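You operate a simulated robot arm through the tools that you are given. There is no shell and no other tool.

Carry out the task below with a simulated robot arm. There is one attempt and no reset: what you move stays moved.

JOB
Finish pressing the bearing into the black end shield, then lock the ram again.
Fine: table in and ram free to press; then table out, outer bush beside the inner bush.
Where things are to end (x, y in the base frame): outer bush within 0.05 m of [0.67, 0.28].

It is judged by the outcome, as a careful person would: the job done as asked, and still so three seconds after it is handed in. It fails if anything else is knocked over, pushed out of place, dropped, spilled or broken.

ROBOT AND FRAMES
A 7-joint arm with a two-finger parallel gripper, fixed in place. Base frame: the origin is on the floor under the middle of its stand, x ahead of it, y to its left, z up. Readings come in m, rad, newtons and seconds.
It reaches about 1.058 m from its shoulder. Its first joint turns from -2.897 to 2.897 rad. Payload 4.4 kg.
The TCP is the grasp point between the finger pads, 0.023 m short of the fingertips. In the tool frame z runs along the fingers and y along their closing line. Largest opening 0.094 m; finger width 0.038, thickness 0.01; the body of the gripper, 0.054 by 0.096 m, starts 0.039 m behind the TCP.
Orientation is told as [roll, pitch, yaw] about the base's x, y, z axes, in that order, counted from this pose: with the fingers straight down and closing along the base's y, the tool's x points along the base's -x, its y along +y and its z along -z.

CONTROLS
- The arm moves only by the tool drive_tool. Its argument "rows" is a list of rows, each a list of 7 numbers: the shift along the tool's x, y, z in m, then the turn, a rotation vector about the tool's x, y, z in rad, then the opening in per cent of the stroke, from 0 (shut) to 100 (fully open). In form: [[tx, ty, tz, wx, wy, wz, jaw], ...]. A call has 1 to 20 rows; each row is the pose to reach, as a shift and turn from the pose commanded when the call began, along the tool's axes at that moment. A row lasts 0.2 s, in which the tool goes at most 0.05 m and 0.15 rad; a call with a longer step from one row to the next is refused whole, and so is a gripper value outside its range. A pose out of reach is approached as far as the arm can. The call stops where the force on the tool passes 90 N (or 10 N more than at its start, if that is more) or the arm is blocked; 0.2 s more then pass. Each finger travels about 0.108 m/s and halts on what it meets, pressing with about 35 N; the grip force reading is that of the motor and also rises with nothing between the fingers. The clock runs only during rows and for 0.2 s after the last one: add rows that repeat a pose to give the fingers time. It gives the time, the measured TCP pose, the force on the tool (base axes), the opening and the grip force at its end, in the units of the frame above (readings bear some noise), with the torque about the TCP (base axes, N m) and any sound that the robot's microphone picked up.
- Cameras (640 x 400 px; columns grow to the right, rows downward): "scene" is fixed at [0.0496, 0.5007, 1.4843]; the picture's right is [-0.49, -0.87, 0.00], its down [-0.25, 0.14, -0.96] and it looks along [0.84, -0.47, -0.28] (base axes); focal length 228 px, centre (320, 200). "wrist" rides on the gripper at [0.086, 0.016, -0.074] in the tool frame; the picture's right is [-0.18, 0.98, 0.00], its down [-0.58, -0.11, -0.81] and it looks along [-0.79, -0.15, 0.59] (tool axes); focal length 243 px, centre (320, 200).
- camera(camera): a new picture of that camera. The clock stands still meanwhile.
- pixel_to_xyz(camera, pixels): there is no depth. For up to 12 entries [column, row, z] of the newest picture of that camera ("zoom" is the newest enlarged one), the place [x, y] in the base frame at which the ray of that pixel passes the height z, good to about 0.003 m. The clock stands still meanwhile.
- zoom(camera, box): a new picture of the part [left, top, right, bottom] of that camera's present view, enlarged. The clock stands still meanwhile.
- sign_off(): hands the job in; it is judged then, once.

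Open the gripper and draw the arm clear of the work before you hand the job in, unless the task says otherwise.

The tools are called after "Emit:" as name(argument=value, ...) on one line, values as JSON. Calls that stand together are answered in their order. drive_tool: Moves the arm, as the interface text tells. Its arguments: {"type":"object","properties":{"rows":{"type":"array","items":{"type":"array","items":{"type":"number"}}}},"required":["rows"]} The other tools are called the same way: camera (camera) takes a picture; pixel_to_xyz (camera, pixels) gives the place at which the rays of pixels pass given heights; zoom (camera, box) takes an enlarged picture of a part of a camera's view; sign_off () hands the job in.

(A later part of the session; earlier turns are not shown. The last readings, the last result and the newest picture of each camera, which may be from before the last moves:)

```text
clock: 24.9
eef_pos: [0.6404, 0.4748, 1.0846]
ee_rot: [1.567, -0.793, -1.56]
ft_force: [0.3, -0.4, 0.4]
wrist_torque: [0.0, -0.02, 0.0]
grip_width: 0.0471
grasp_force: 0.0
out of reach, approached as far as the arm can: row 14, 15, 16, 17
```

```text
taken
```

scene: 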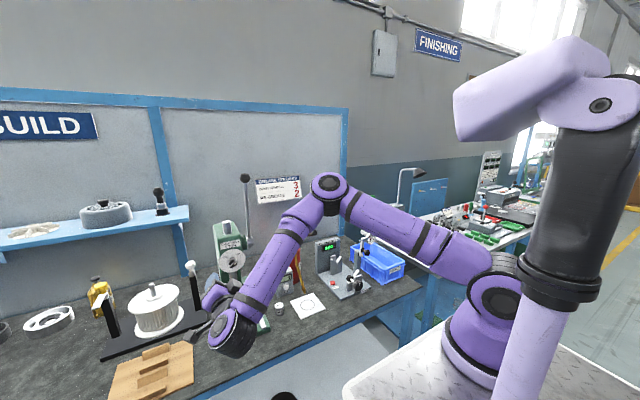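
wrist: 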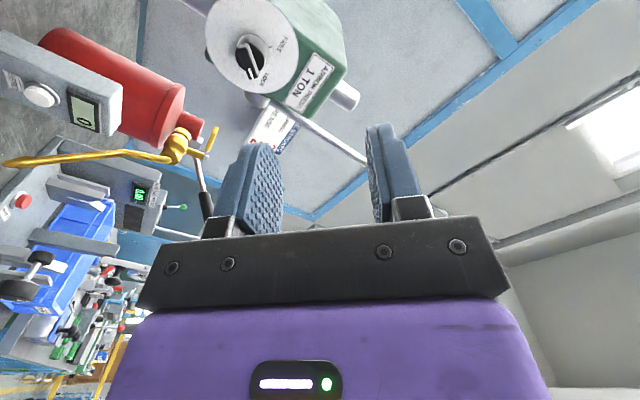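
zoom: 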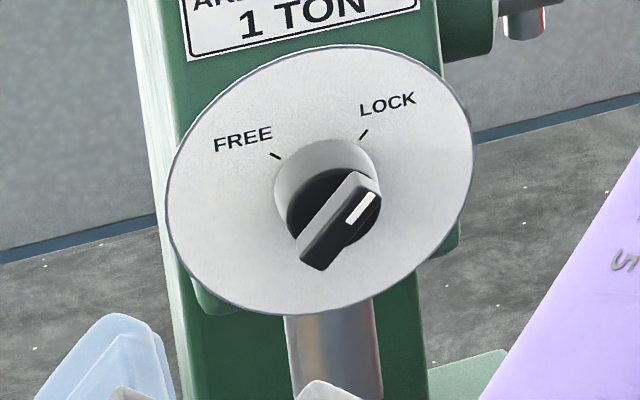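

The roll ran into a joint limit near the end and the arm drifted to (0.64, 0.475, 1.085), though nothing was touched. Before rolling the other way I use this good view of the knob at about (250,50) in the wrist picture.

Emit:
zoom(camera="wrist", box=[190, 0, 380, 130])

```text
3.08 times, centred on (285, 65) of wrist
```

zoom: 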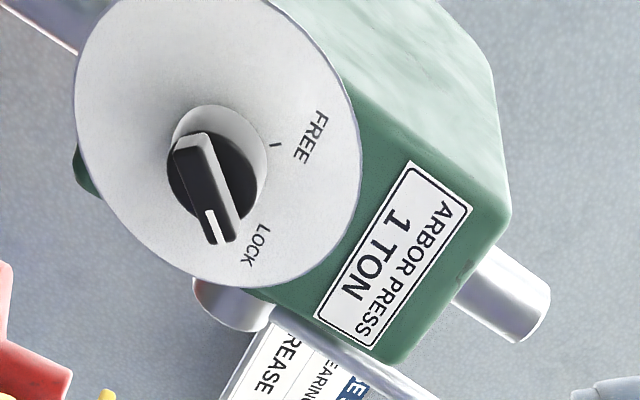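

I triangulate the ridge centre: wrist (248.6, 61.1) and scene (233.9, 263.8), plus the plate centre.

Emit:
pixel_to_xyz(camera="wrist", pixels=[[248.6, 61.1, 1.03], [248.6, 61.1, 1.04], [248.6, 61.1, 1.05], [248.6, 61.1, 1.06], [239.5, 58, 1.06], [255, 58, 1.05]])

Emit:
pixel_to_xyz(camera="scene", pixels=[[233.9, 263.8, 1.03], [233.9, 263.8, 1.04], [233.9, 263.8, 1.05], [233.9, 263.8, 1.06], [232, 259, 1.04], [232, 259, 1.05]])

```text
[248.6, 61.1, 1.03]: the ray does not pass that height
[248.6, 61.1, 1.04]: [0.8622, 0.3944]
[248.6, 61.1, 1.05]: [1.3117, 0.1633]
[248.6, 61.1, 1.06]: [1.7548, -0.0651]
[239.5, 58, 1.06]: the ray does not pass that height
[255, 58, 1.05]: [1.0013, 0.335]
```

```text
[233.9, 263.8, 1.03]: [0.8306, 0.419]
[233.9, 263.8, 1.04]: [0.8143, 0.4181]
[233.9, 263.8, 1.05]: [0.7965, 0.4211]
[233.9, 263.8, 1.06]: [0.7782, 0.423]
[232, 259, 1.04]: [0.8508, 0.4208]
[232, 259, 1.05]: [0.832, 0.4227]
```

Ridge face is at about (0.813, 0.419, 1.039). I roll back the other way (away from the joint limit) in place first and see where the tool settles.

Emit:
drive_tool(rows=[[0, 0, 0, 0, 0, -0.14, 50], [0, 0, 0, 0, 0, -0.28, 50], [0, 0, 0, 0, 0, -0.42, 50], [0, 0, 0, 0, 0, -0.56, 50], [0, 0, 0, 0, 0, -0.7, 50], [0, 0, 0, 0, 0, -0.84, 50], [0, 0, 0, 0, 0, -0.84, 50]])

Emit:
camera(camera="scene")

```text
clock: 26.5
eef_pos: [0.6416, 0.4741, 1.0834]
ee_rot: [-1.569, -1.508, 1.573]
ft_force: [0.6, -0.2, 0.3]
wrist_torque: [-0.03, 0.01, -0.01]
grip_width: 0.0469
grasp_force: 0.0
```

```text
taken
```

scene: 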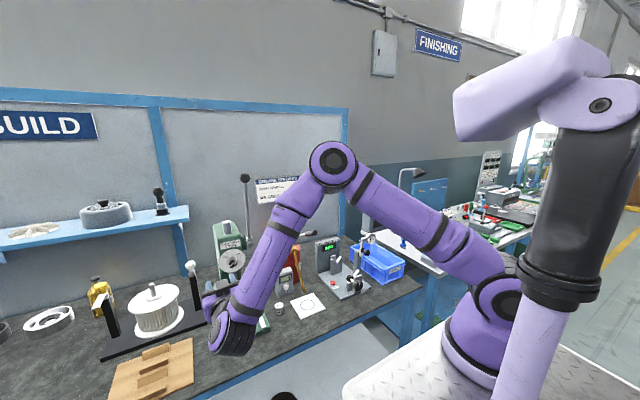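

Now back with normal authority (measured = commanded). I continue rolling by −1.45 rad while drawing back toward (0.60, 0.42, 1.05).

Emit:
drive_tool(rows=[[0.009, -0.013, -0.01, 0, 0, -0.145, 50], [0.018, -0.026, -0.02, 0, 0, -0.29, 50], [0.027, -0.039, -0.03, 0, 0, -0.435, 50], [0.036, -0.052, -0.04, 0, 0, -0.58, 50], [0.036, -0.052, -0.04, 0, 0, -0.725, 50], [0.036, -0.052, -0.04, 0, 0, -0.87, 50], [0.036, -0.052, -0.04, 0, 0, -1.015, 50], [0.036, -0.052, -0.04, 0, 0, -1.16, 50], [0.036, -0.052, -0.04, 0, 0, -1.305, 50], [0.036, -0.052, -0.04, 0, 0, -1.45, 50], [0.036, -0.052, -0.04, 0, 0, -1.45, 50]])

Emit:
camera(camera="scene")

```text
clock: 28.9
eef_pos: [0.6012, 0.4211, 1.0508]
ee_rot: [-1.571, -0.057, 1.577]
ft_force: [-0.1, -0.1, -0.4]
wrist_torque: [0.0, -0.01, 0.01]
grip_width: 0.0469
grasp_force: 0.0
```

```text
taken
```

scene: 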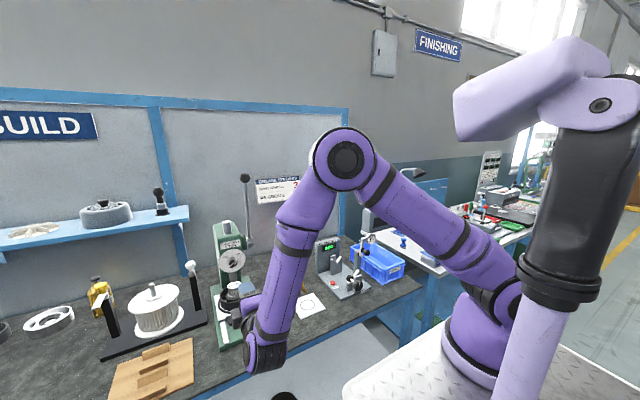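

Orientation is back near neutral at (0.60, 0.42, 1.05). I roll another −0.85 rad so the jaw closes across the ridge (which lies at 45° toward LOCK) and move to 0.70, lined up with the knob axis.

Emit:
drive_tool(rows=[[0.0005, 0.002, 0.0, 0, 0, -0.142, 48], [0.001, 0.004, 0.02, 0, 0, -0.284, 48], [0.0015, 0.006, 0.04, 0, 0, -0.426, 48], [0.002, 0.008, 0.06, 0, 0, -0.568, 48], [0.0023, 0.01, 0.08, 0, 0, -0.71, 48], [0.0023, 0.0112, 0.1, 0, 0, -0.847, 48], [0.0023, 0.0112, 0.1, 0, 0, -0.847, 48]])

Emit:
camera(camera="wrist")

Emit:
camera(camera="scene")

```text
clock: 30.5
eef_pos: [0.7018, 0.4192, 1.0392]
ee_rot: [-1.572, 0.79, 1.575]
ft_force: [0.0, 0.7, 0.2]
wrist_torque: [0.01, -0.05, 0.02]
grip_width: 0.0451
grasp_force: 0.1
```

```text
taken
```

wrist: 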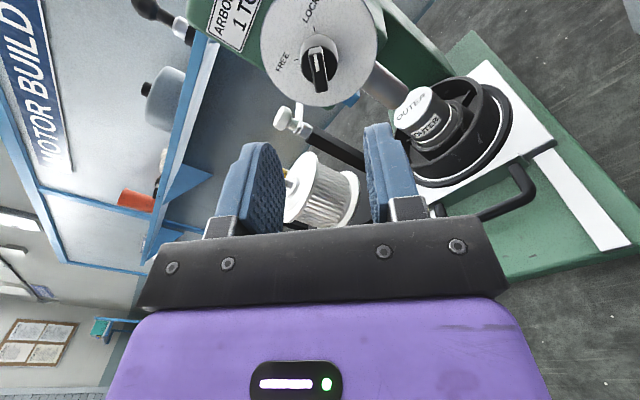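

```text
taken
```

scene: 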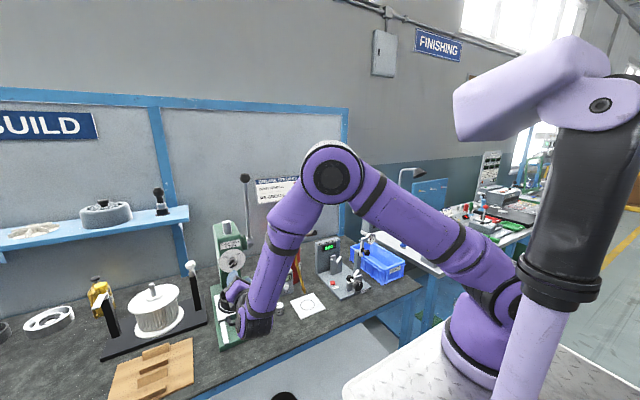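

The knob shows at (320,65) between the fingers with its ridge in line with the finger faces. I zoom in to check alignment and where the white mark is.

Emit:
zoom(camera="wrist", box=[250, 0, 390, 110])

Emit:
pixel_to_xyz(camera="wrist", pixels=[[319, 66, 1.039], [319, 66, 1.03], [319, 66, 1.05]])

```text
3.64 times, centred on (320, 55) of wrist
```

zoom: 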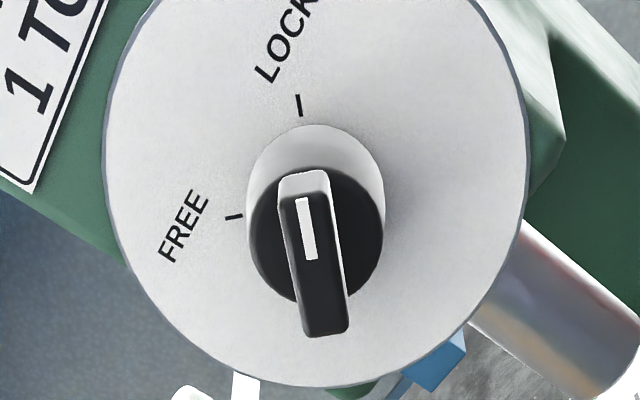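

```text
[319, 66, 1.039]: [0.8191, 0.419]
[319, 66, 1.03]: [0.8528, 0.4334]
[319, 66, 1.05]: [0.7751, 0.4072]
```

Ridge is aligned with the finger faces and points at LOCK. I advance so that the tips straddle the ridge (TCP x≈0.797), slow at the end, jaw still open.

Emit:
drive_tool(rows=[[0, 0, 0.03, 0, 0, 0, 48], [0, 0, 0.06, 0, 0, 0, 48], [0, 0, 0.075, 0, 0, 0, 48], [0, 0, 0.083, 0, 0, 0, 48], [0, 0, 0.088, 0, 0, 0, 48], [0, 0, 0.092, 0, 0, 0, 48], [0, 0, 0.095, 0, 0, 0, 48], [0, 0, 0.095, 0, 0, 0, 48]])

Emit:
zoom(camera="wrist", box=[210, 30, 430, 220])

Emit:
zoom(camera="scene", box=[205, 235, 275, 290])

```text
clock: 32.3
eef_pos: [0.7965, 0.4198, 1.0384]
ee_rot: [-1.571, 0.788, 1.575]
ft_force: [0.3, 0.3, 0.6]
wrist_torque: [0.0, -0.01, 0.0]
grip_width: 0.0448
grasp_force: 0.1
```

```text
2.11 times, centred on (320, 125) of wrist
```

zoom: 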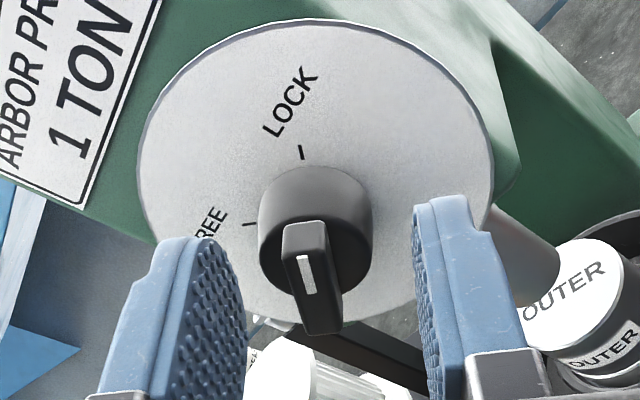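

```text
7.27 times, centred on (240, 262) of scene
```

zoom: 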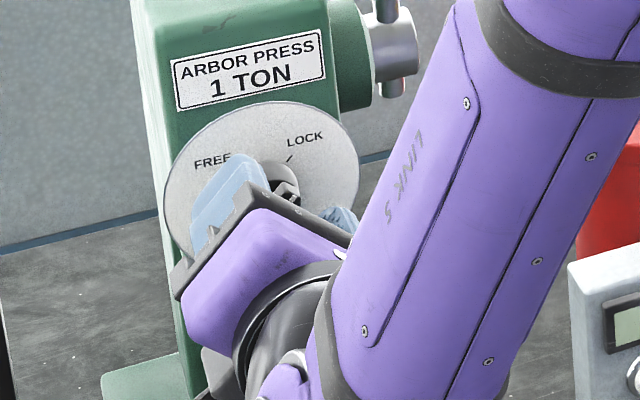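

Tips straddle the ridge with no contact force. I close the jaw on it.

Emit:
drive_tool(rows=[[0, 0, 0, 0, 0, 0, 20], [0, 0, 0, 0, 0, 0, 0], [0, 0, 0, 0, 0, 0, 0], [0, 0, 0, 0, 0, 0, 0]])

Emit:
zoom(camera="wrist", box=[210, 30, 430, 220])

```text
clock: 33.3
eef_pos: [0.7972, 0.4208, 1.0402]
ee_rot: [-1.573, 0.788, 1.574]
ft_force: [6.8, 10.0, 10.1]
wrist_torque: [0.03, -0.11, 0.38]
grip_width: 0.0277
grasp_force: 45.2
```

```text
2.11 times, centred on (320, 125) of wrist
```

zoom: 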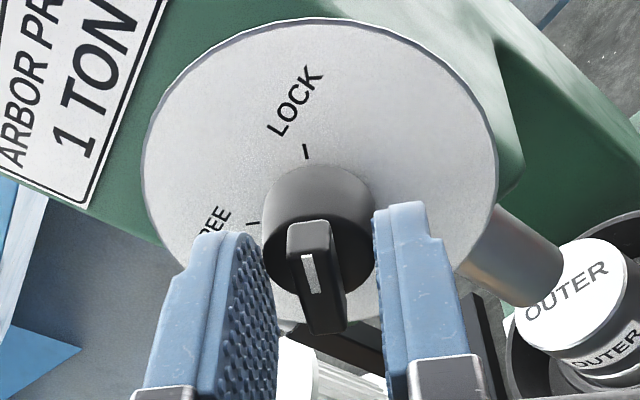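

The jaw stopped at 0.0277 m, so it holds the knob's round body (Ø≈0.028) centred. I re-centre by 2 mm and turn −90° about the tool axis toward FREE, watching for slip.

Emit:
drive_tool(rows=[[0, -0.002, 0, 0, 0, 0, 0], [0, -0.002, 0, 0, 0, -0.14, 0], [0, -0.002, 0, 0, 0, -0.28, 0], [0, -0.002, 0, 0, 0, -0.42, 0], [0, -0.002, 0, 0, 0, -0.56, 0], [0, -0.002, 0, 0, 0, -0.7, 0], [0, -0.002, 0, 0, 0, -0.7, 0]])

Emit:
zoom(camera="wrist", box=[210, 30, 430, 220])

```text
clock: 34.9
eef_pos: [0.7971, 0.4196, 1.0396]
ee_rot: [-1.557, 1.489, 1.587]
ft_force: [-2.5, -6.6, -7.5]
wrist_torque: [-0.03, 0.3, -0.19]
grip_width: 0.0278
grasp_force: 45.6
```

```text
2.11 times, centred on (320, 125) of wrist
```

zoom: 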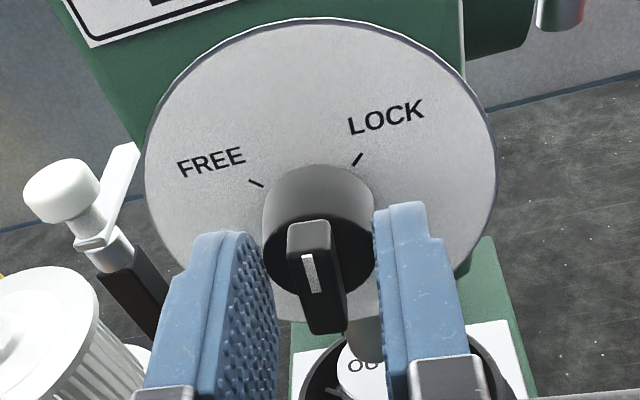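

The knob follows without slipping (the pointer is now midway). I continue the remaining turn to FREE.

Emit:
drive_tool(rows=[[0, 0, 0, 0, 0, -0.14, 0], [0, 0, 0, 0, 0, -0.28, 0], [0, 0, 0, 0, 0, -0.42, 0], [0, 0, 0, 0, 0, -0.56, 0], [0, 0, 0, 0, 0, -0.7, 0], [0, 0, 0, 0, 0, -0.8, 0], [0, 0, 0, 0, 0, -0.87, 0], [0, 0, 0, 0, 0, -0.87, 0]])

Emit:
zoom(camera="wrist", box=[210, 30, 430, 220])

Emit:
camera(camera="scene")

```text
clock: 36.7
eef_pos: [0.7957, 0.4207, 1.0395]
ee_rot: [1.571, 0.784, -1.567]
ft_force: [-8.4, -16.9, -12.6]
wrist_torque: [0.39, -0.03, -0.07]
grip_width: 0.0278
grasp_force: 44.9
```

```text
2.11 times, centred on (320, 125) of wrist
```

zoom: 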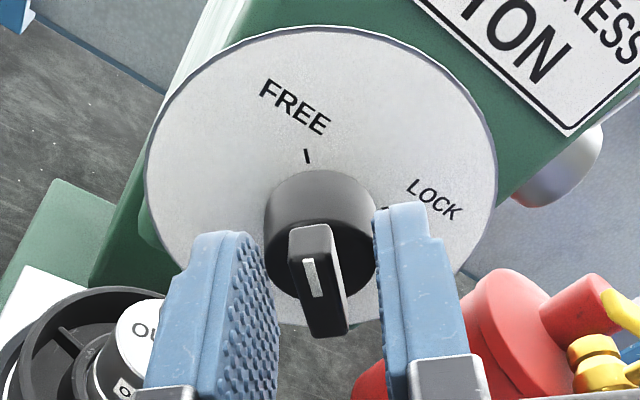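

```text
taken
```

scene: 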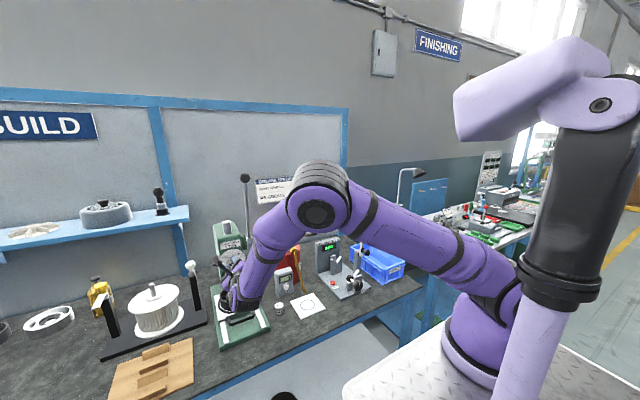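

The white mark now points at the FREE tick. I open the jaw and back straight out.

Emit:
drive_tool(rows=[[0, 0, 0, 0, 0, 0, 30], [0, 0, 0, 0, 0, 0, 48], [0, 0, 0, 0, 0, 0, 48], [0, 0, -0.03, 0, 0, 0, 48], [0, 0, -0.07, 0, 0, 0, 48], [0, 0, -0.11, 0, 0, 0, 48], [0, 0, -0.15, 0, 0, 0, 48], [0, 0, -0.19, 0, 0, 0, 48], [0, 0, -0.19, 0, 0, 0, 48]])

Emit:
zoom(camera="scene", box=[200, 165, 290, 330])

Emit:
camera(camera="wrist")

```text
clock: 38.7
eef_pos: [0.6067, 0.4196, 1.0398]
ee_rot: [1.572, 0.783, -1.566]
ft_force: [0.5, -1.4, 0.2]
wrist_torque: [-0.01, 0.0, -0.01]
grip_width: 0.045
grasp_force: 0.0
```

```text
2.42 times, centred on (245, 248) of scene
```

zoom: 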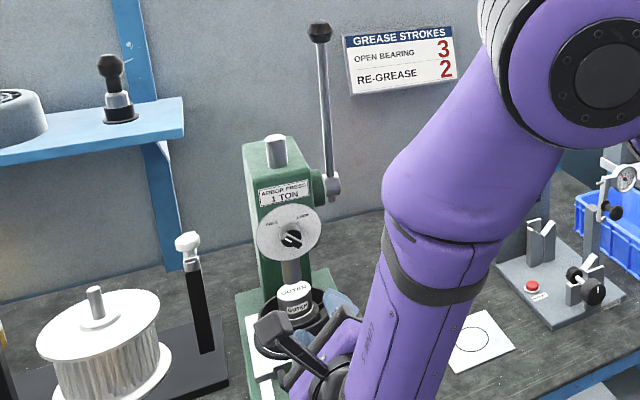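

```text
taken
```

wrist: 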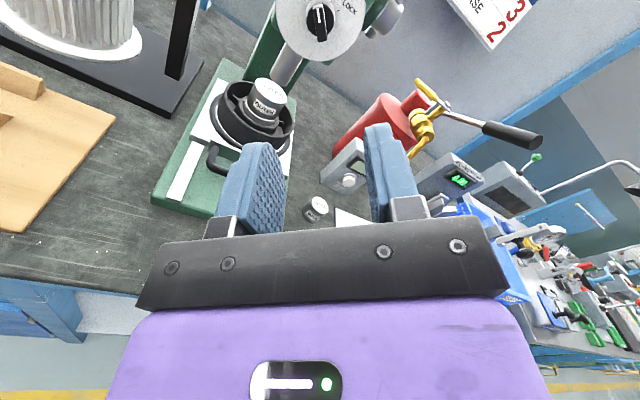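

Knob reads FREE, lever still upright, bush stands under the ram. Next I back off, rise and roll back to neutral to prepare for the lever ball at about (0.87, 0.337, 1.33).

Emit:
drive_tool(rows=[[0.0, 0.0, -0.03, 0, 0, 0.14, 48], [0.0, 0.0, -0.06, 0, 0, 0.28, 48], [0.01, 0.02, -0.09, 0, 0, 0.42, 48], [0.025, 0.045, -0.1, 0, 0, 0.56, 60], [0.04, 0.07, -0.1, 0, 0, 0.71, 80], [0.055, 0.095, -0.1, 0, 0, 0.86, 100], [0.07, 0.12, -0.1, 0, 0, 1.01, 100], [0.085, 0.145, -0.1, 0, 0, 1.16, 100], [0.1, 0.17, -0.1, 0, 0, 1.31, 100], [0.115, 0.195, -0.1, 0, 0, 1.46, 100], [0.13, 0.22, -0.1, 0, 0, 1.61, 100], [0.145, 0.245, -0.1, 0, 0, 1.76, 100], [0.16, 0.265, -0.1, 0, 0, 1.91, 100], [0.175, 0.285, -0.1, 0, 0, 2.06, 100], [0.19, 0.3, -0.1, 0, 0, 2.21, 100], [0.198, 0.311, -0.1, 0, 0, 2.356, 100], [0.198, 0.311, -0.1, 0, 0, 2.356, 100]])

Emit:
camera(camera="scene")

Emit:
camera(camera="wrist")

```text
clock: 42.3
eef_pos: [0.507, 0.34, 1.3999]
ee_rot: [-1.57, 0.001, 1.577]
ft_force: [0.2, 0.3, 0.2]
wrist_torque: [-0.02, 0.01, -0.01]
grip_width: 0.0941
grasp_force: 0.0
```

```text
taken
```

scene: 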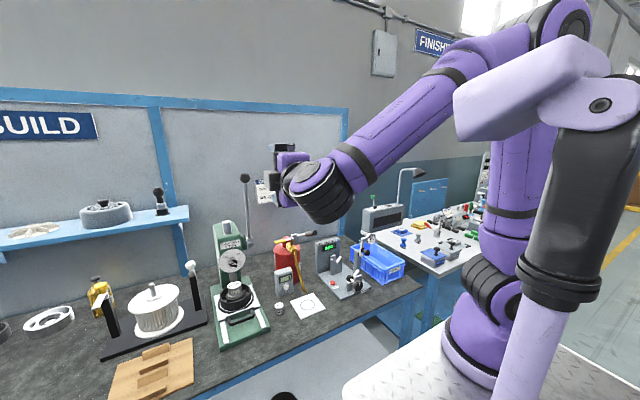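

```text
taken
```

wrist: 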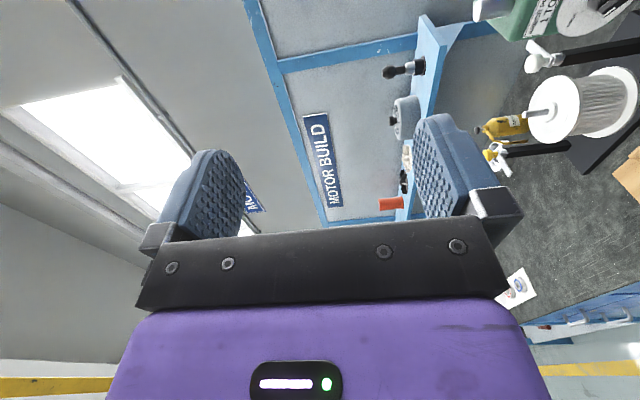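

I tilt the fingers 45° down-forward and move to a pose about 0.2 m short of the lever ball to see it.

Emit:
drive_tool(rows=[[0.003, -0.01, 0.035, -0.13, 0, 0, 100], [0.003, -0.02, 0.07, -0.26, 0, 0, 100], [0.003, -0.03, 0.105, -0.39, 0, 0, 100], [0.003, -0.04, 0.14, -0.52, 0, 0, 100], [0.003, -0.05, 0.175, -0.65, 0, 0, 100], [0.003, -0.06, 0.213, -0.785, 0, 0, 100], [0.003, -0.06, 0.213, -0.785, 0, 0, 100]])

Emit:
camera(camera="scene")

Emit:
camera(camera="wrist")

```text
clock: 43.9
eef_pos: [0.7195, 0.3378, 1.4601]
ee_rot: [-0.785, 0.001, 1.577]
ft_force: [-0.7, 0.4, 0.6]
wrist_torque: [0.02, -0.01, 0.0]
grip_width: 0.0941
grasp_force: 0.0
```

```text
taken
```

scene: 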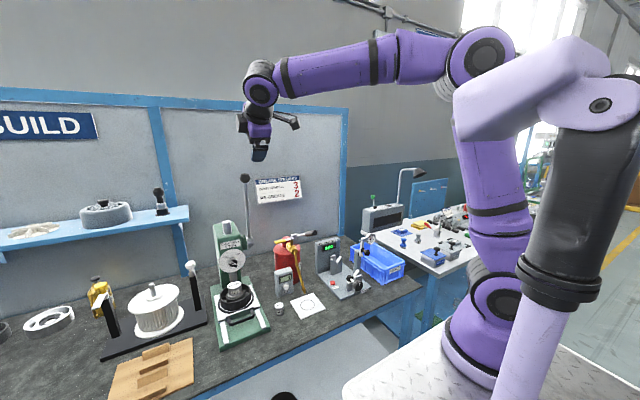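

```text
taken
```

wrist: 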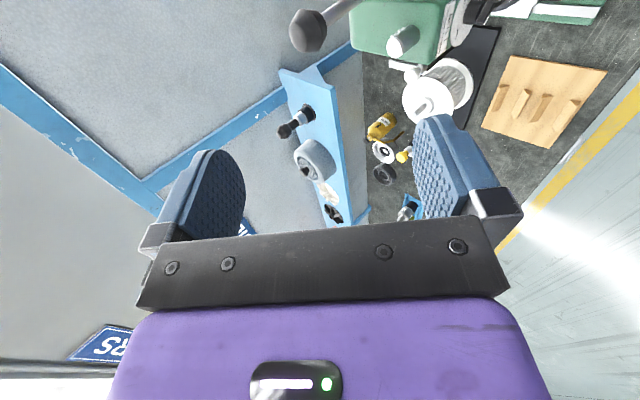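

The lever ball is at (308,32) in the wrist view and about (245,178.5) in the scene view; I triangulate it.

Emit:
pixel_to_xyz(camera="wrist", pixels=[[308, 32, 1.28], [308, 32, 1.3], [308, 32, 1.32], [308, 32, 1.34], [308, 32, 1.36], [345, 5, 1.25], [345, 5, 1.3]])

Emit:
zoom(camera="scene", box=[225, 160, 275, 200])

Emit:
pixel_to_xyz(camera="scene", pixels=[[245, 178.5, 1.28], [245, 178.5, 1.3], [245, 178.5, 1.32], [245, 178.5, 1.34], [245, 178.5, 1.36]])

```text
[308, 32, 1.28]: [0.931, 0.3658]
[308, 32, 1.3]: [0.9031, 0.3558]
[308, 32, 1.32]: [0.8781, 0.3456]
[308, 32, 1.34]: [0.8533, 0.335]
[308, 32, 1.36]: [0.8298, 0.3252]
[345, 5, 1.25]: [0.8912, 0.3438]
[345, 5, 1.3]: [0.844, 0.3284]
```

```text
10.00 times, centred on (250, 180) of scene
```

zoom: 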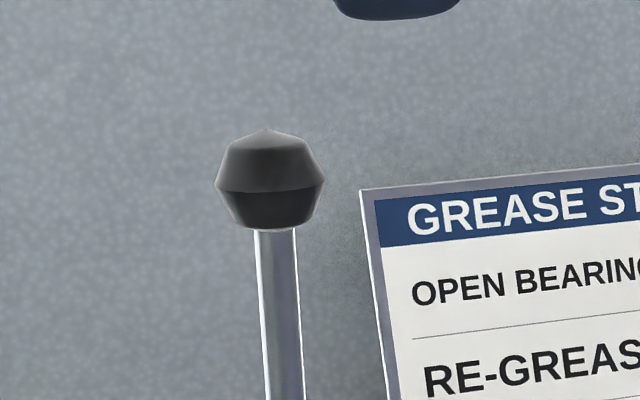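

```text
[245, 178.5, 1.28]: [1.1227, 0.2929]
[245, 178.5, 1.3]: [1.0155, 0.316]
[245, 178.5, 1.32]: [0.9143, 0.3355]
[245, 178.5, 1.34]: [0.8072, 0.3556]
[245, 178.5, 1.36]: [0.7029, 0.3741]
```

Ball centre ≈ (0.867, 0.342, 1.329), hub ≈ (0.876, 0.34, 1.08), so the lever is ~0.25 m long. I steepen the fingers to about 20° from vertical so they line up with the rod, staying above and in front of the ball.

Emit:
drive_tool(rows=[[-0.002, 0, 0, -0.14, 0, 0, 100], [-0.004, 0, 0, -0.29, 0, 0, 100], [-0.004, 0, 0, -0.436, 0, 0, 100], [-0.004, 0, 0, -0.436, 0, 0, 100]])

Emit:
camera(camera="wrist")

```text
clock: 44.9
eef_pos: [0.7196, 0.3431, 1.4603]
ee_rot: [-0.35, 0.001, 1.577]
ft_force: [-0.1, 0.0, 0.0]
wrist_torque: [0.01, 0.0, -0.03]
grip_width: 0.0939
grasp_force: 0.1
```

```text
taken
```

wrist: 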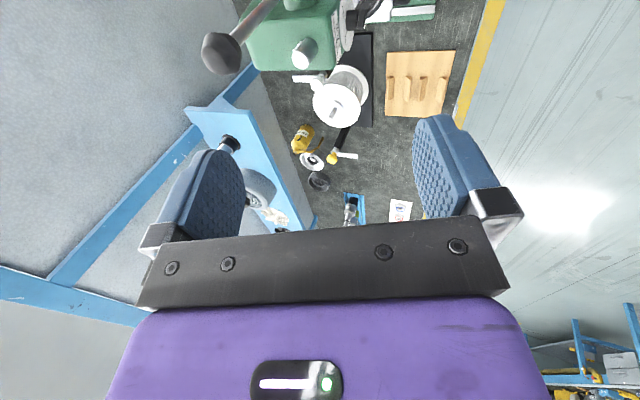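

The ball is at (222,52) in view and the pose is fine. I move to a pre-grasp point 0.10 m above the ball along the finger axis.

Emit:
drive_tool(rows=[[0.001, -0.03, 0.024, 0, 0, 0, 100], [0.001, -0.062, 0.049, 0, 0, 0, 100], [0.001, -0.0934, 0.0735, 0, 0, 0, 100], [0.001, -0.0934, 0.0735, 0, 0, 0, 100]])

Emit:
camera(camera="wrist")

Emit:
zoom(camera="scene", box=[200, 90, 320, 260])

```text
clock: 45.9
eef_pos: [0.8324, 0.3423, 1.4224]
ee_rot: [-0.349, 0.002, 1.576]
ft_force: [0.3, 0.6, 0.9]
wrist_torque: [-0.03, 0.01, 0.0]
grip_width: 0.0943
grasp_force: 0.1
```

```text
taken
```

wrist: 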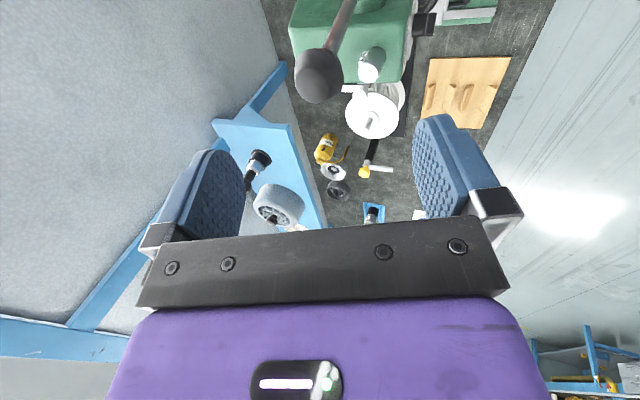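

```text
2.35 times, centred on (260, 175) of scene
```

zoom: 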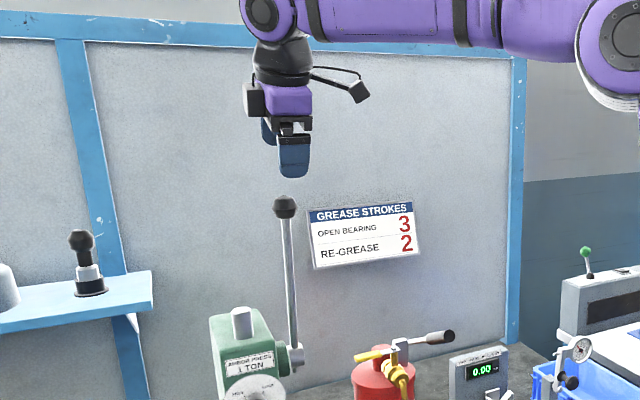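

The ball appears at (318,75), exactly where a point 0.10 m ahead of the TCP should be. I advance 0.10 m so it sits between the pads.

Emit:
drive_tool(rows=[[0, 0, 0.03, 0, 0, 0, 100], [0, 0, 0.06, 0, 0, 0, 100], [0, 0, 0.085, 0, 0, 0, 100], [0, 0, 0.1, 0, 0, 0, 100], [0, 0, 0.1, 0, 0, 0, 100]])

Emit:
camera(camera="wrist")

Emit:
zoom(camera="scene", box=[200, 120, 320, 260])

```text
clock: 47.1
eef_pos: [0.8682, 0.3428, 1.3287]
ee_rot: [-0.348, 0.002, 1.576]
ft_force: [0.0, 0.5, -0.1]
wrist_torque: [0.04, -0.03, -0.01]
grip_width: 0.094
grasp_force: 0.1
```

```text
taken
```

wrist: 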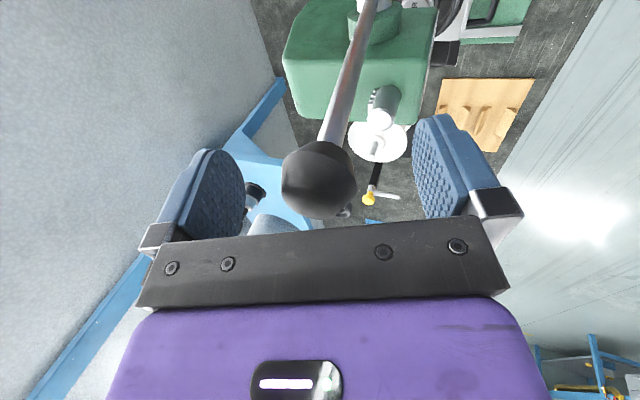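

```text
2.86 times, centred on (260, 190) of scene
```

zoom: 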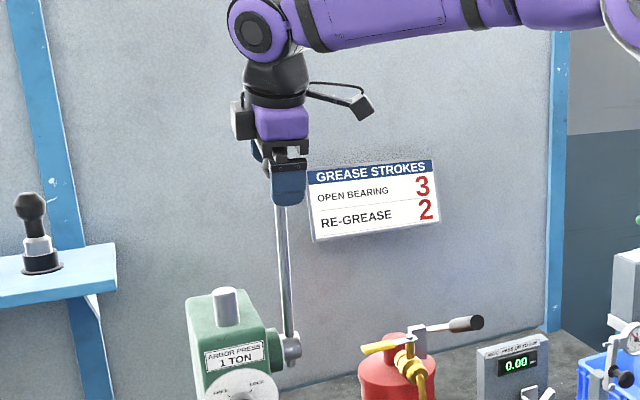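

The ball sits between the pads at (320,178). I close the jaw on it.

Emit:
drive_tool(rows=[[0, 0, 0, 0, 0, 0, 60], [0, 0, 0, 0, 0, 0, 20], [0, 0, 0, 0, 0, 0, 0], [0, 0, 0, 0, 0, 0, 0], [0, 0, 0, 0, 0, 0, 0]])

Emit:
camera(camera="wrist")

```text
clock: 48.3
eef_pos: [0.8678, 0.3426, 1.3275]
ee_rot: [-0.349, 0.002, 1.575]
ft_force: [0.7, 0.2, -0.7]
wrist_torque: [0.01, 0.0, 0.0]
grip_width: 0.037
grasp_force: 46.1
```

```text
taken
```

wrist: 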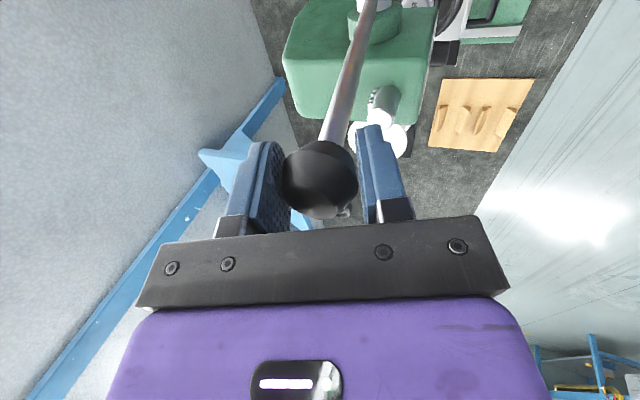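

The ball is held (0.037 m, 46 N). I start pulling the lever toward the robot along its arc, just 0.2 rad first, to see the force and the ram's motion.

Emit:
drive_tool(rows=[[0, 0.01187, -0.00354, 0.04, 0, 0, 0], [0, 0.02389, -0.00647, 0.08, 0, 0, 0], [0, 0.03605, -0.00881, 0.12, 0, 0, 0], [0, 0.04831, -0.01055, 0.16, 0, 0, 0], [0, 0.04831, -0.01055, 0.16, 0, 0, 0]])

Emit:
zoom(camera="scene", box=[200, 160, 300, 320])

Emit:
camera(camera="wrist")

```text
clock: 49.5
eef_pos: [0.8199, 0.3431, 1.3194]
ee_rot: [-0.505, 0.004, 1.575]
ft_force: [12.1, 4.5, -35.5]
wrist_torque: [0.02, -0.05, -0.05]
grip_width: 0.0372
grasp_force: 44.7
```

```text
2.50 times, centred on (250, 240) of scene
```

zoom: 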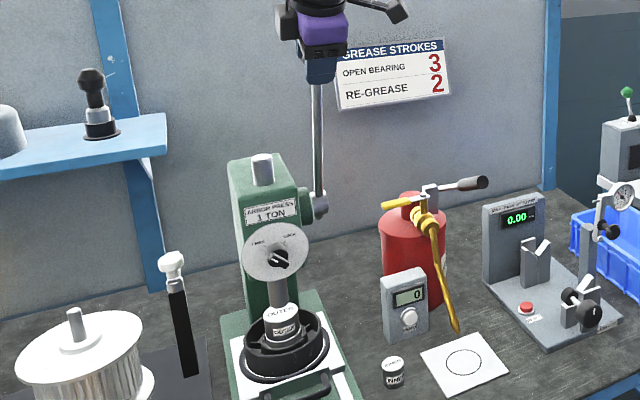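

```text
taken
```

wrist: 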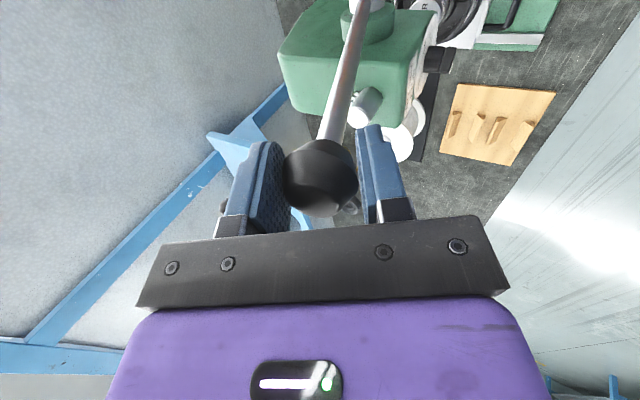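

The lever moves and the ram comes down a few mm; the −35 N downward force says my hub estimate was off by ~1 cm in x (hub ≈ (0.886, 1.079)). I continue another 0.2 rad on the corrected arc.

Emit:
drive_tool(rows=[[0, 0.01221, -0.00028, 0.04, 0, 0, 0], [0, 0.02447, -0.00232, 0.08, 0, 0, 0], [0, 0.03685, -0.00373, 0.12, 0, 0, 0], [0, 0.04931, -0.00461, 0.16, 0, 0, 0], [0, 0.04931, -0.00461, 0.16, 0, 0, 0]])

Emit:
zoom(camera="scene", box=[200, 160, 300, 320])

```text
clock: 50.7
eef_pos: [0.7744, 0.3425, 1.3025]
ee_rot: [-0.668, 0.002, 1.577]
ft_force: [16.9, 16.9, -30.4]
wrist_torque: [0.44, 0.01, 0.23]
grip_width: 0.0374
grasp_force: 44.9
```

```text
2.50 times, centred on (250, 240) of scene
```

zoom: 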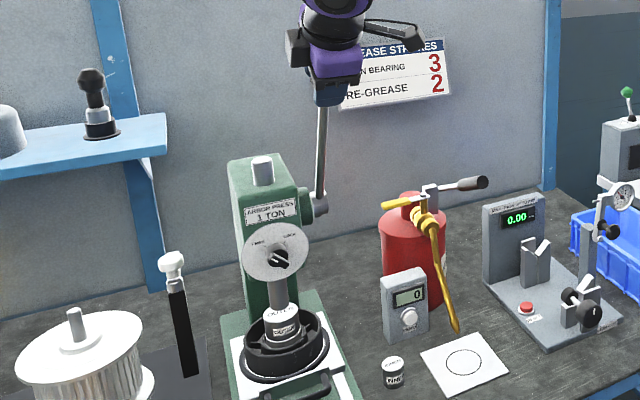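

Force along the motion is small; about 35 N pulls the ball toward the hub, so I check whether the ball is sliding in the pads.

Emit:
camera(camera="wrist")

Emit:
zoom(camera="scene", box=[215, 255, 275, 310])

```text
taken
```

wrist: 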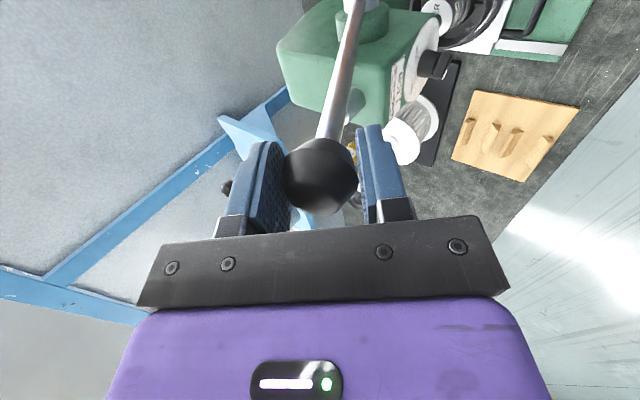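

```text
7.27 times, centred on (245, 282) of scene
```

zoom: 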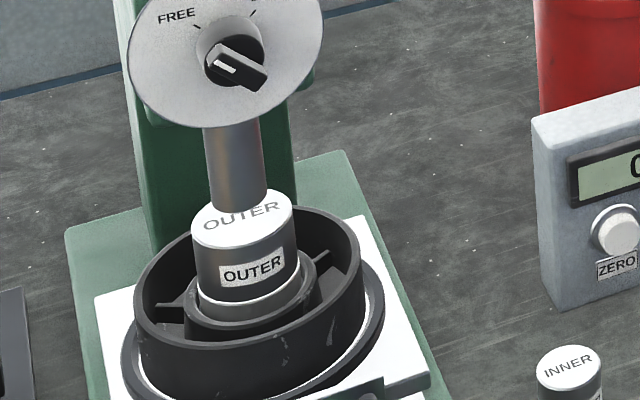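

The ball slid about 3 mm toward the tips, so the arc is slightly tighter than assumed (hub ≈ (0.891, 1.083), r ≈ 0.246). I follow the corrected arc for another 0.4 rad; the ram is still above the bush.

Emit:
drive_tool(rows=[[0, 0.01244, 0.0016, 0.04, 0, 0, 0], [0, 0.02468, 0.0003, 0.08, 0, 0, 0], [0, 0.03702, -0.0004, 0.12, 0, 0, 0], [0, 0.04934, -0.0004, 0.16, 0, 0, 0], [0, 0.06173, 0.0001, 0.2, 0, 0, 0], [0, 0.07399, 0.0013, 0.24, 0, 0, 0], [0, 0.08624, 0.003, 0.28, 0, 0, 0], [0, 0.09835, 0.0055, 0.32, 0, 0, 0], [0, 0.09835, 0.0055, 0.32, 0, 0, 0]])

Emit:
camera(camera="wrist")

Emit:
zoom(camera="scene", box=[200, 200, 300, 320])

```text
clock: 52.7
eef_pos: [0.6975, 0.3422, 1.2376]
ee_rot: [-0.991, 0.001, 1.578]
ft_force: [-9.8, 16.7, 8.5]
wrist_torque: [0.01, 0.04, 0.1]
grip_width: 0.0373
grasp_force: 44.8
```

```text
taken
```

wrist: 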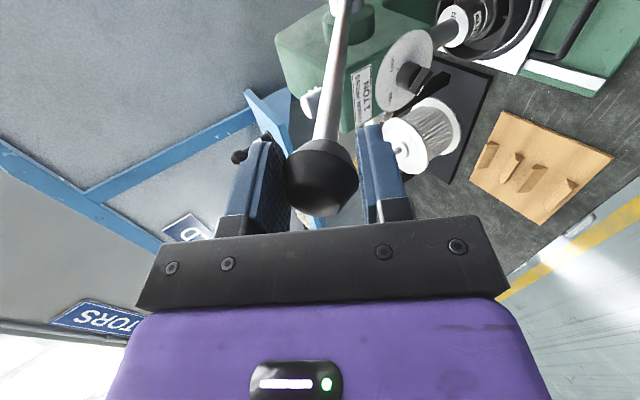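

```text
3.33 times, centred on (250, 260) of scene
```

zoom: 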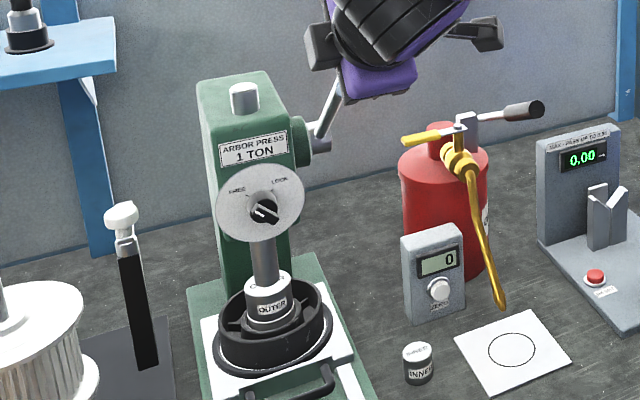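

The arc is tracking well now (small forces) and the ram is close to the bush. I continue 0.25 rad more on the arc and check for contact.

Emit:
drive_tool(rows=[[-0.001, 0.01236, -0.00168, 0.04, 0, 0, 0], [-0.001, 0.02481, -0.00187, 0.08, 0, 0, 0], [-0.001, 0.03725, -0.00148, 0.12, 0, 0, 0], [-0.001, 0.04959, -0.00042, 0.16, 0, 0, 0], [-0.001, 0.06192, 0.00123, 0.2, 0, 0, 0], [-0.001, 0.06192, 0.00123, 0.2, 0, 0, 0]])

Emit:
zoom(camera="scene", box=[215, 255, 275, 310])

Emit:
camera(camera="scene")

```text
clock: 54.1
eef_pos: [0.6646, 0.3429, 1.1854]
ee_rot: [-1.191, 0.001, 1.576]
ft_force: [-13.3, 12.1, 11.9]
wrist_torque: [0.22, -0.39, -0.03]
grip_width: 0.0372
grasp_force: 45.0
```

```text
7.27 times, centred on (245, 282) of scene
```

zoom: 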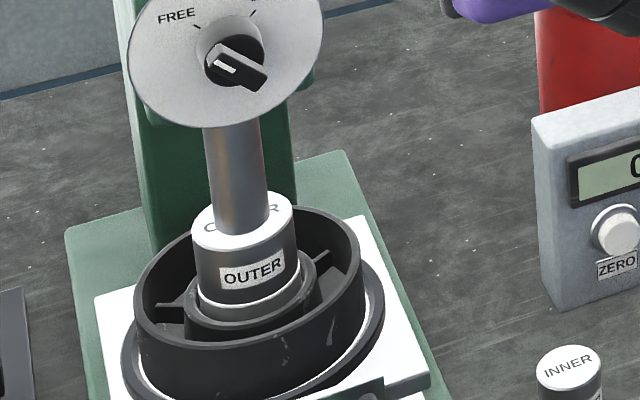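

```text
taken
```

scene: 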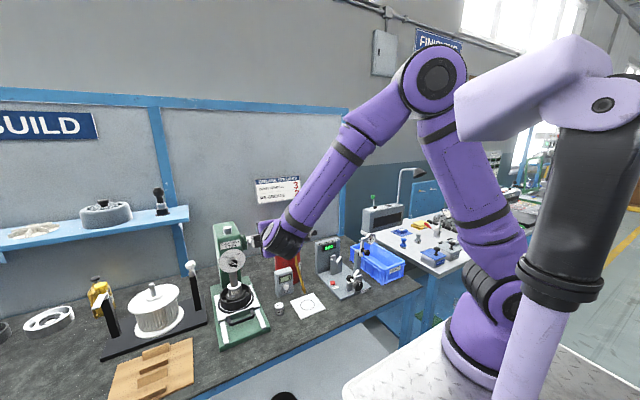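

I zoom tightly on the ram–bush contact.

Emit:
zoom(camera="scene", box=[222, 272, 256, 304])

```text
12.50 times, centred on (239, 288) of scene
```

zoom: 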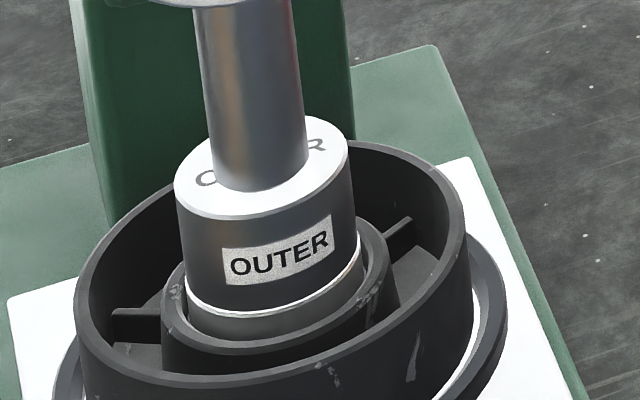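

The ram now sits concentric on the bush top. I press further along the arc in slow steps, watching the force.

Emit:
drive_tool(rows=[[-0.001, 0.01244, -0.00093, 0.04, 0, 0, 0], [-0.001, 0.0249, -0.00056, 0.08, 0, 0, 0], [-0.001, 0.03732, 0.00043, 0.12, 0, 0, 0], [-0.001, 0.03732, 0.00043, 0.12, 0, 0, 0]])

Emit:
zoom(camera="scene", box=[222, 272, 256, 304])

```text
clock: 55.1
eef_pos: [0.6519, 0.3418, 1.1508]
ee_rot: [-1.31, 0.001, 1.573]
ft_force: [-24.9, -2.4, 11.4]
wrist_torque: [-0.11, -0.08, -0.11]
grip_width: 0.037
grasp_force: 45.2
```

```text
12.50 times, centred on (239, 288) of scene
```

zoom: 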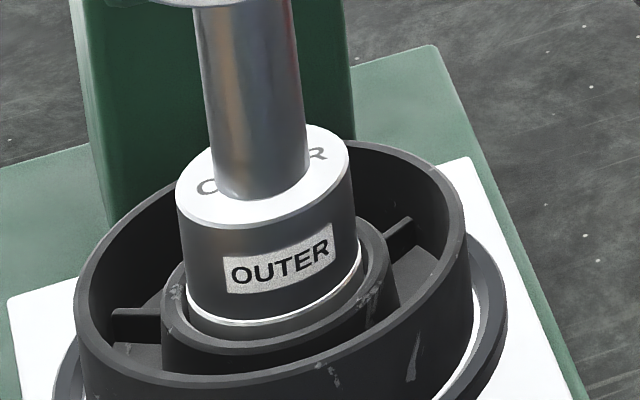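

The bush has gone down ~3 mm with little resistance. I keep pressing, easing the radial preload, in steps.

Emit:
drive_tool(rows=[[0, 0.01259, -0.0018, 0.04, 0, 0, 0], [0, 0.02512, -0.00103, 0.08, 0, 0, 0], [0, 0.03759, 0.00034, 0.12, 0, 0, 0], [0, 0.03759, 0.00034, 0.12, 0, 0, 0]])

Emit:
zoom(camera="scene", box=[222, 272, 256, 304])

```text
clock: 56.1
eef_pos: [0.6437, 0.3418, 1.1127]
ee_rot: [-1.428, 0.001, 1.574]
ft_force: [-11.6, -4.8, 5.2]
wrist_torque: [-0.08, -0.01, -0.32]
grip_width: 0.0369
grasp_force: 45.2
```

```text
12.50 times, centred on (239, 288) of scene
```

zoom: 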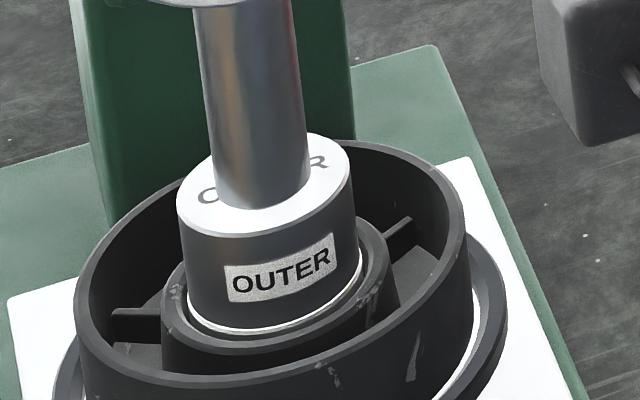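

Another ~3 mm down with low force; the bearing is nearly level with its seat's rim. I continue in small steps until it bottoms.

Emit:
drive_tool(rows=[[0, 0.006, -0.0002, 0.02, 0, 0, 0], [0, 0.01218, -0.0004, 0.04, 0, 0, 0], [0, 0.0184, 0.0002, 0.06, 0, 0, 0], [0, 0.02463, 0.0009, 0.08, 0, 0, 0], [0, 0.02463, 0.0009, 0.08, 0, 0, 0]])

Emit:
zoom(camera="scene", box=[222, 272, 256, 304])

```text
clock: 57.3
eef_pos: [0.6406, 0.3427, 1.0895]
ee_rot: [-1.509, 0.003, 1.576]
ft_force: [-4.6, -0.8, 7.7]
wrist_torque: [0.12, -0.18, -0.12]
grip_width: 0.037
grasp_force: 45.3
```

```text
12.50 times, centred on (239, 288) of scene
```

zoom: 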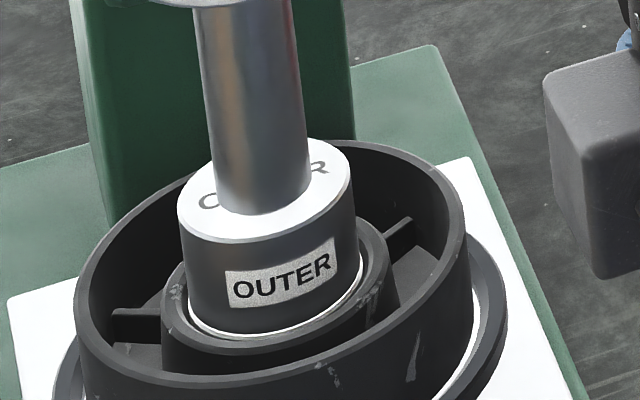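

Still going down with only ~8 N; I continue, 0.1 rad more.

Emit:
drive_tool(rows=[[0, 0.0069, 0.0004, 0.02, 0, 0, 0], [0, 0.01377, 0.0009, 0.04, 0, 0, 0], [0, 0.02, 0.0016, 0.06, 0, 0, 0], [0, 0.02621, 0.0023, 0.08, 0, 0, 0], [0, 0.02621, 0.0023, 0.08, 0, 0, 0]])

Emit:
zoom(camera="scene", box=[222, 272, 256, 304])

Emit:
camera(camera="wrist")

```text
clock: 58.5
eef_pos: [0.6388, 0.3424, 1.0671]
ee_rot: [-1.597, -0.001, 1.576]
ft_force: [-18.5, 2.7, 55.3]
wrist_torque: [0.04, -0.54, 0.21]
grip_width: 0.037
grasp_force: 44.8
```

```text
12.50 times, centred on (239, 288) of scene
```

zoom: 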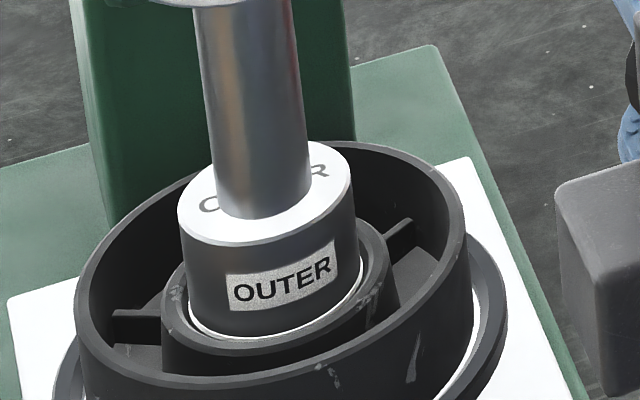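

```text
taken
```

wrist: 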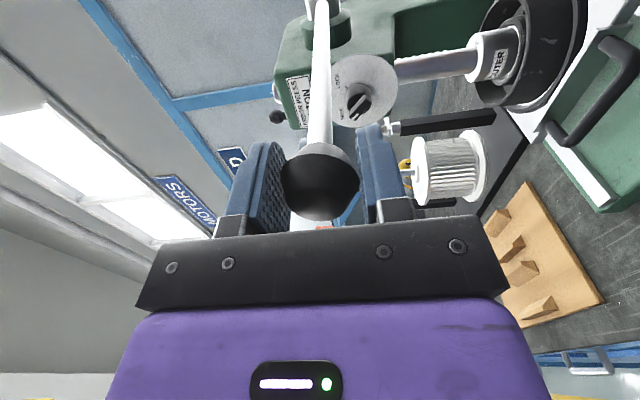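

The force rose to 55 N with the tool lagging its command: the bearing is bottoming. I push a few mm more to confirm it is hard against its seat.

Emit:
drive_tool(rows=[[0, 0.0015, 0.0002, 0.005, 0, 0, 0], [0, 0.003, 0.0004, 0.01, 0, 0, 0], [0, 0.003, 0.0004, 0.01, 0, 0, 0], [0, 0.003, 0.0004, 0.01, 0, 0, 0]])

Emit:
zoom(camera="scene", box=[222, 272, 256, 304])

```text
clock: 59.5
eef_pos: [0.6394, 0.3419, 1.064]
ee_rot: [-1.608, -0.002, 1.577]
ft_force: [-24.1, 6.7, 64.3]
wrist_torque: [-0.03, -0.25, 0.02]
grip_width: 0.0371
grasp_force: 44.8
```

```text
12.50 times, centred on (239, 288) of scene
```

zoom: 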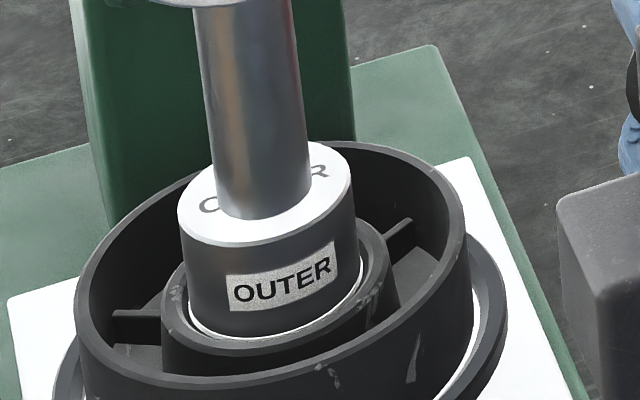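

Little change in the picture, 64–69 N at the lever. I press further to see if it is really solid — the call will stop itself at 90 N.

Emit:
drive_tool(rows=[[0, 0.002, 0.0004, 0.006, 0, 0, 0], [0, 0.004, 0.0008, 0.012, 0, 0, 0], [0, 0.006, 0.0012, 0.018, 0, 0, 0], [0, 0.008, 0.0016, 0.024, 0, 0, 0], [0, 0.008, 0.0016, 0.024, 0, 0, 0]])

Emit:
zoom(camera="scene", box=[222, 272, 256, 304])

Emit:
camera(camera="wrist")

```text
clock: 60.5
eef_pos: [0.6407, 0.3423, 1.0634]
ee_rot: [-1.644, -0.012, 1.575]
ft_force: [-27.6, -8.4, 65.4]
wrist_torque: [0.2, -0.55, -0.51]
grip_width: 0.0375
grasp_force: 45.0
stopped in row 4: the force on the tool passed its limit at 91 N (the readings are from after the stop); the commanded pose is now the measured one
```

```text
12.50 times, centred on (239, 288) of scene
```

zoom: 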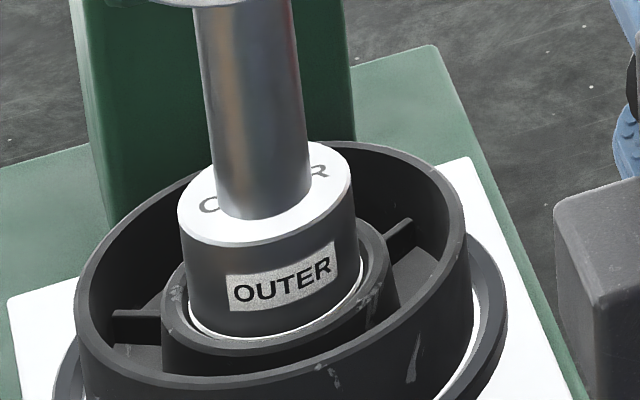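

```text
taken
```

wrist: 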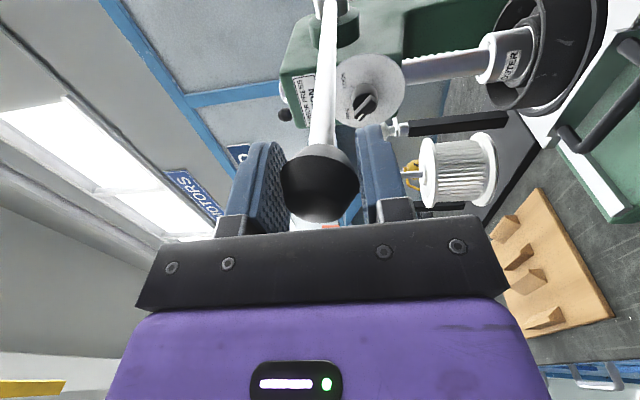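

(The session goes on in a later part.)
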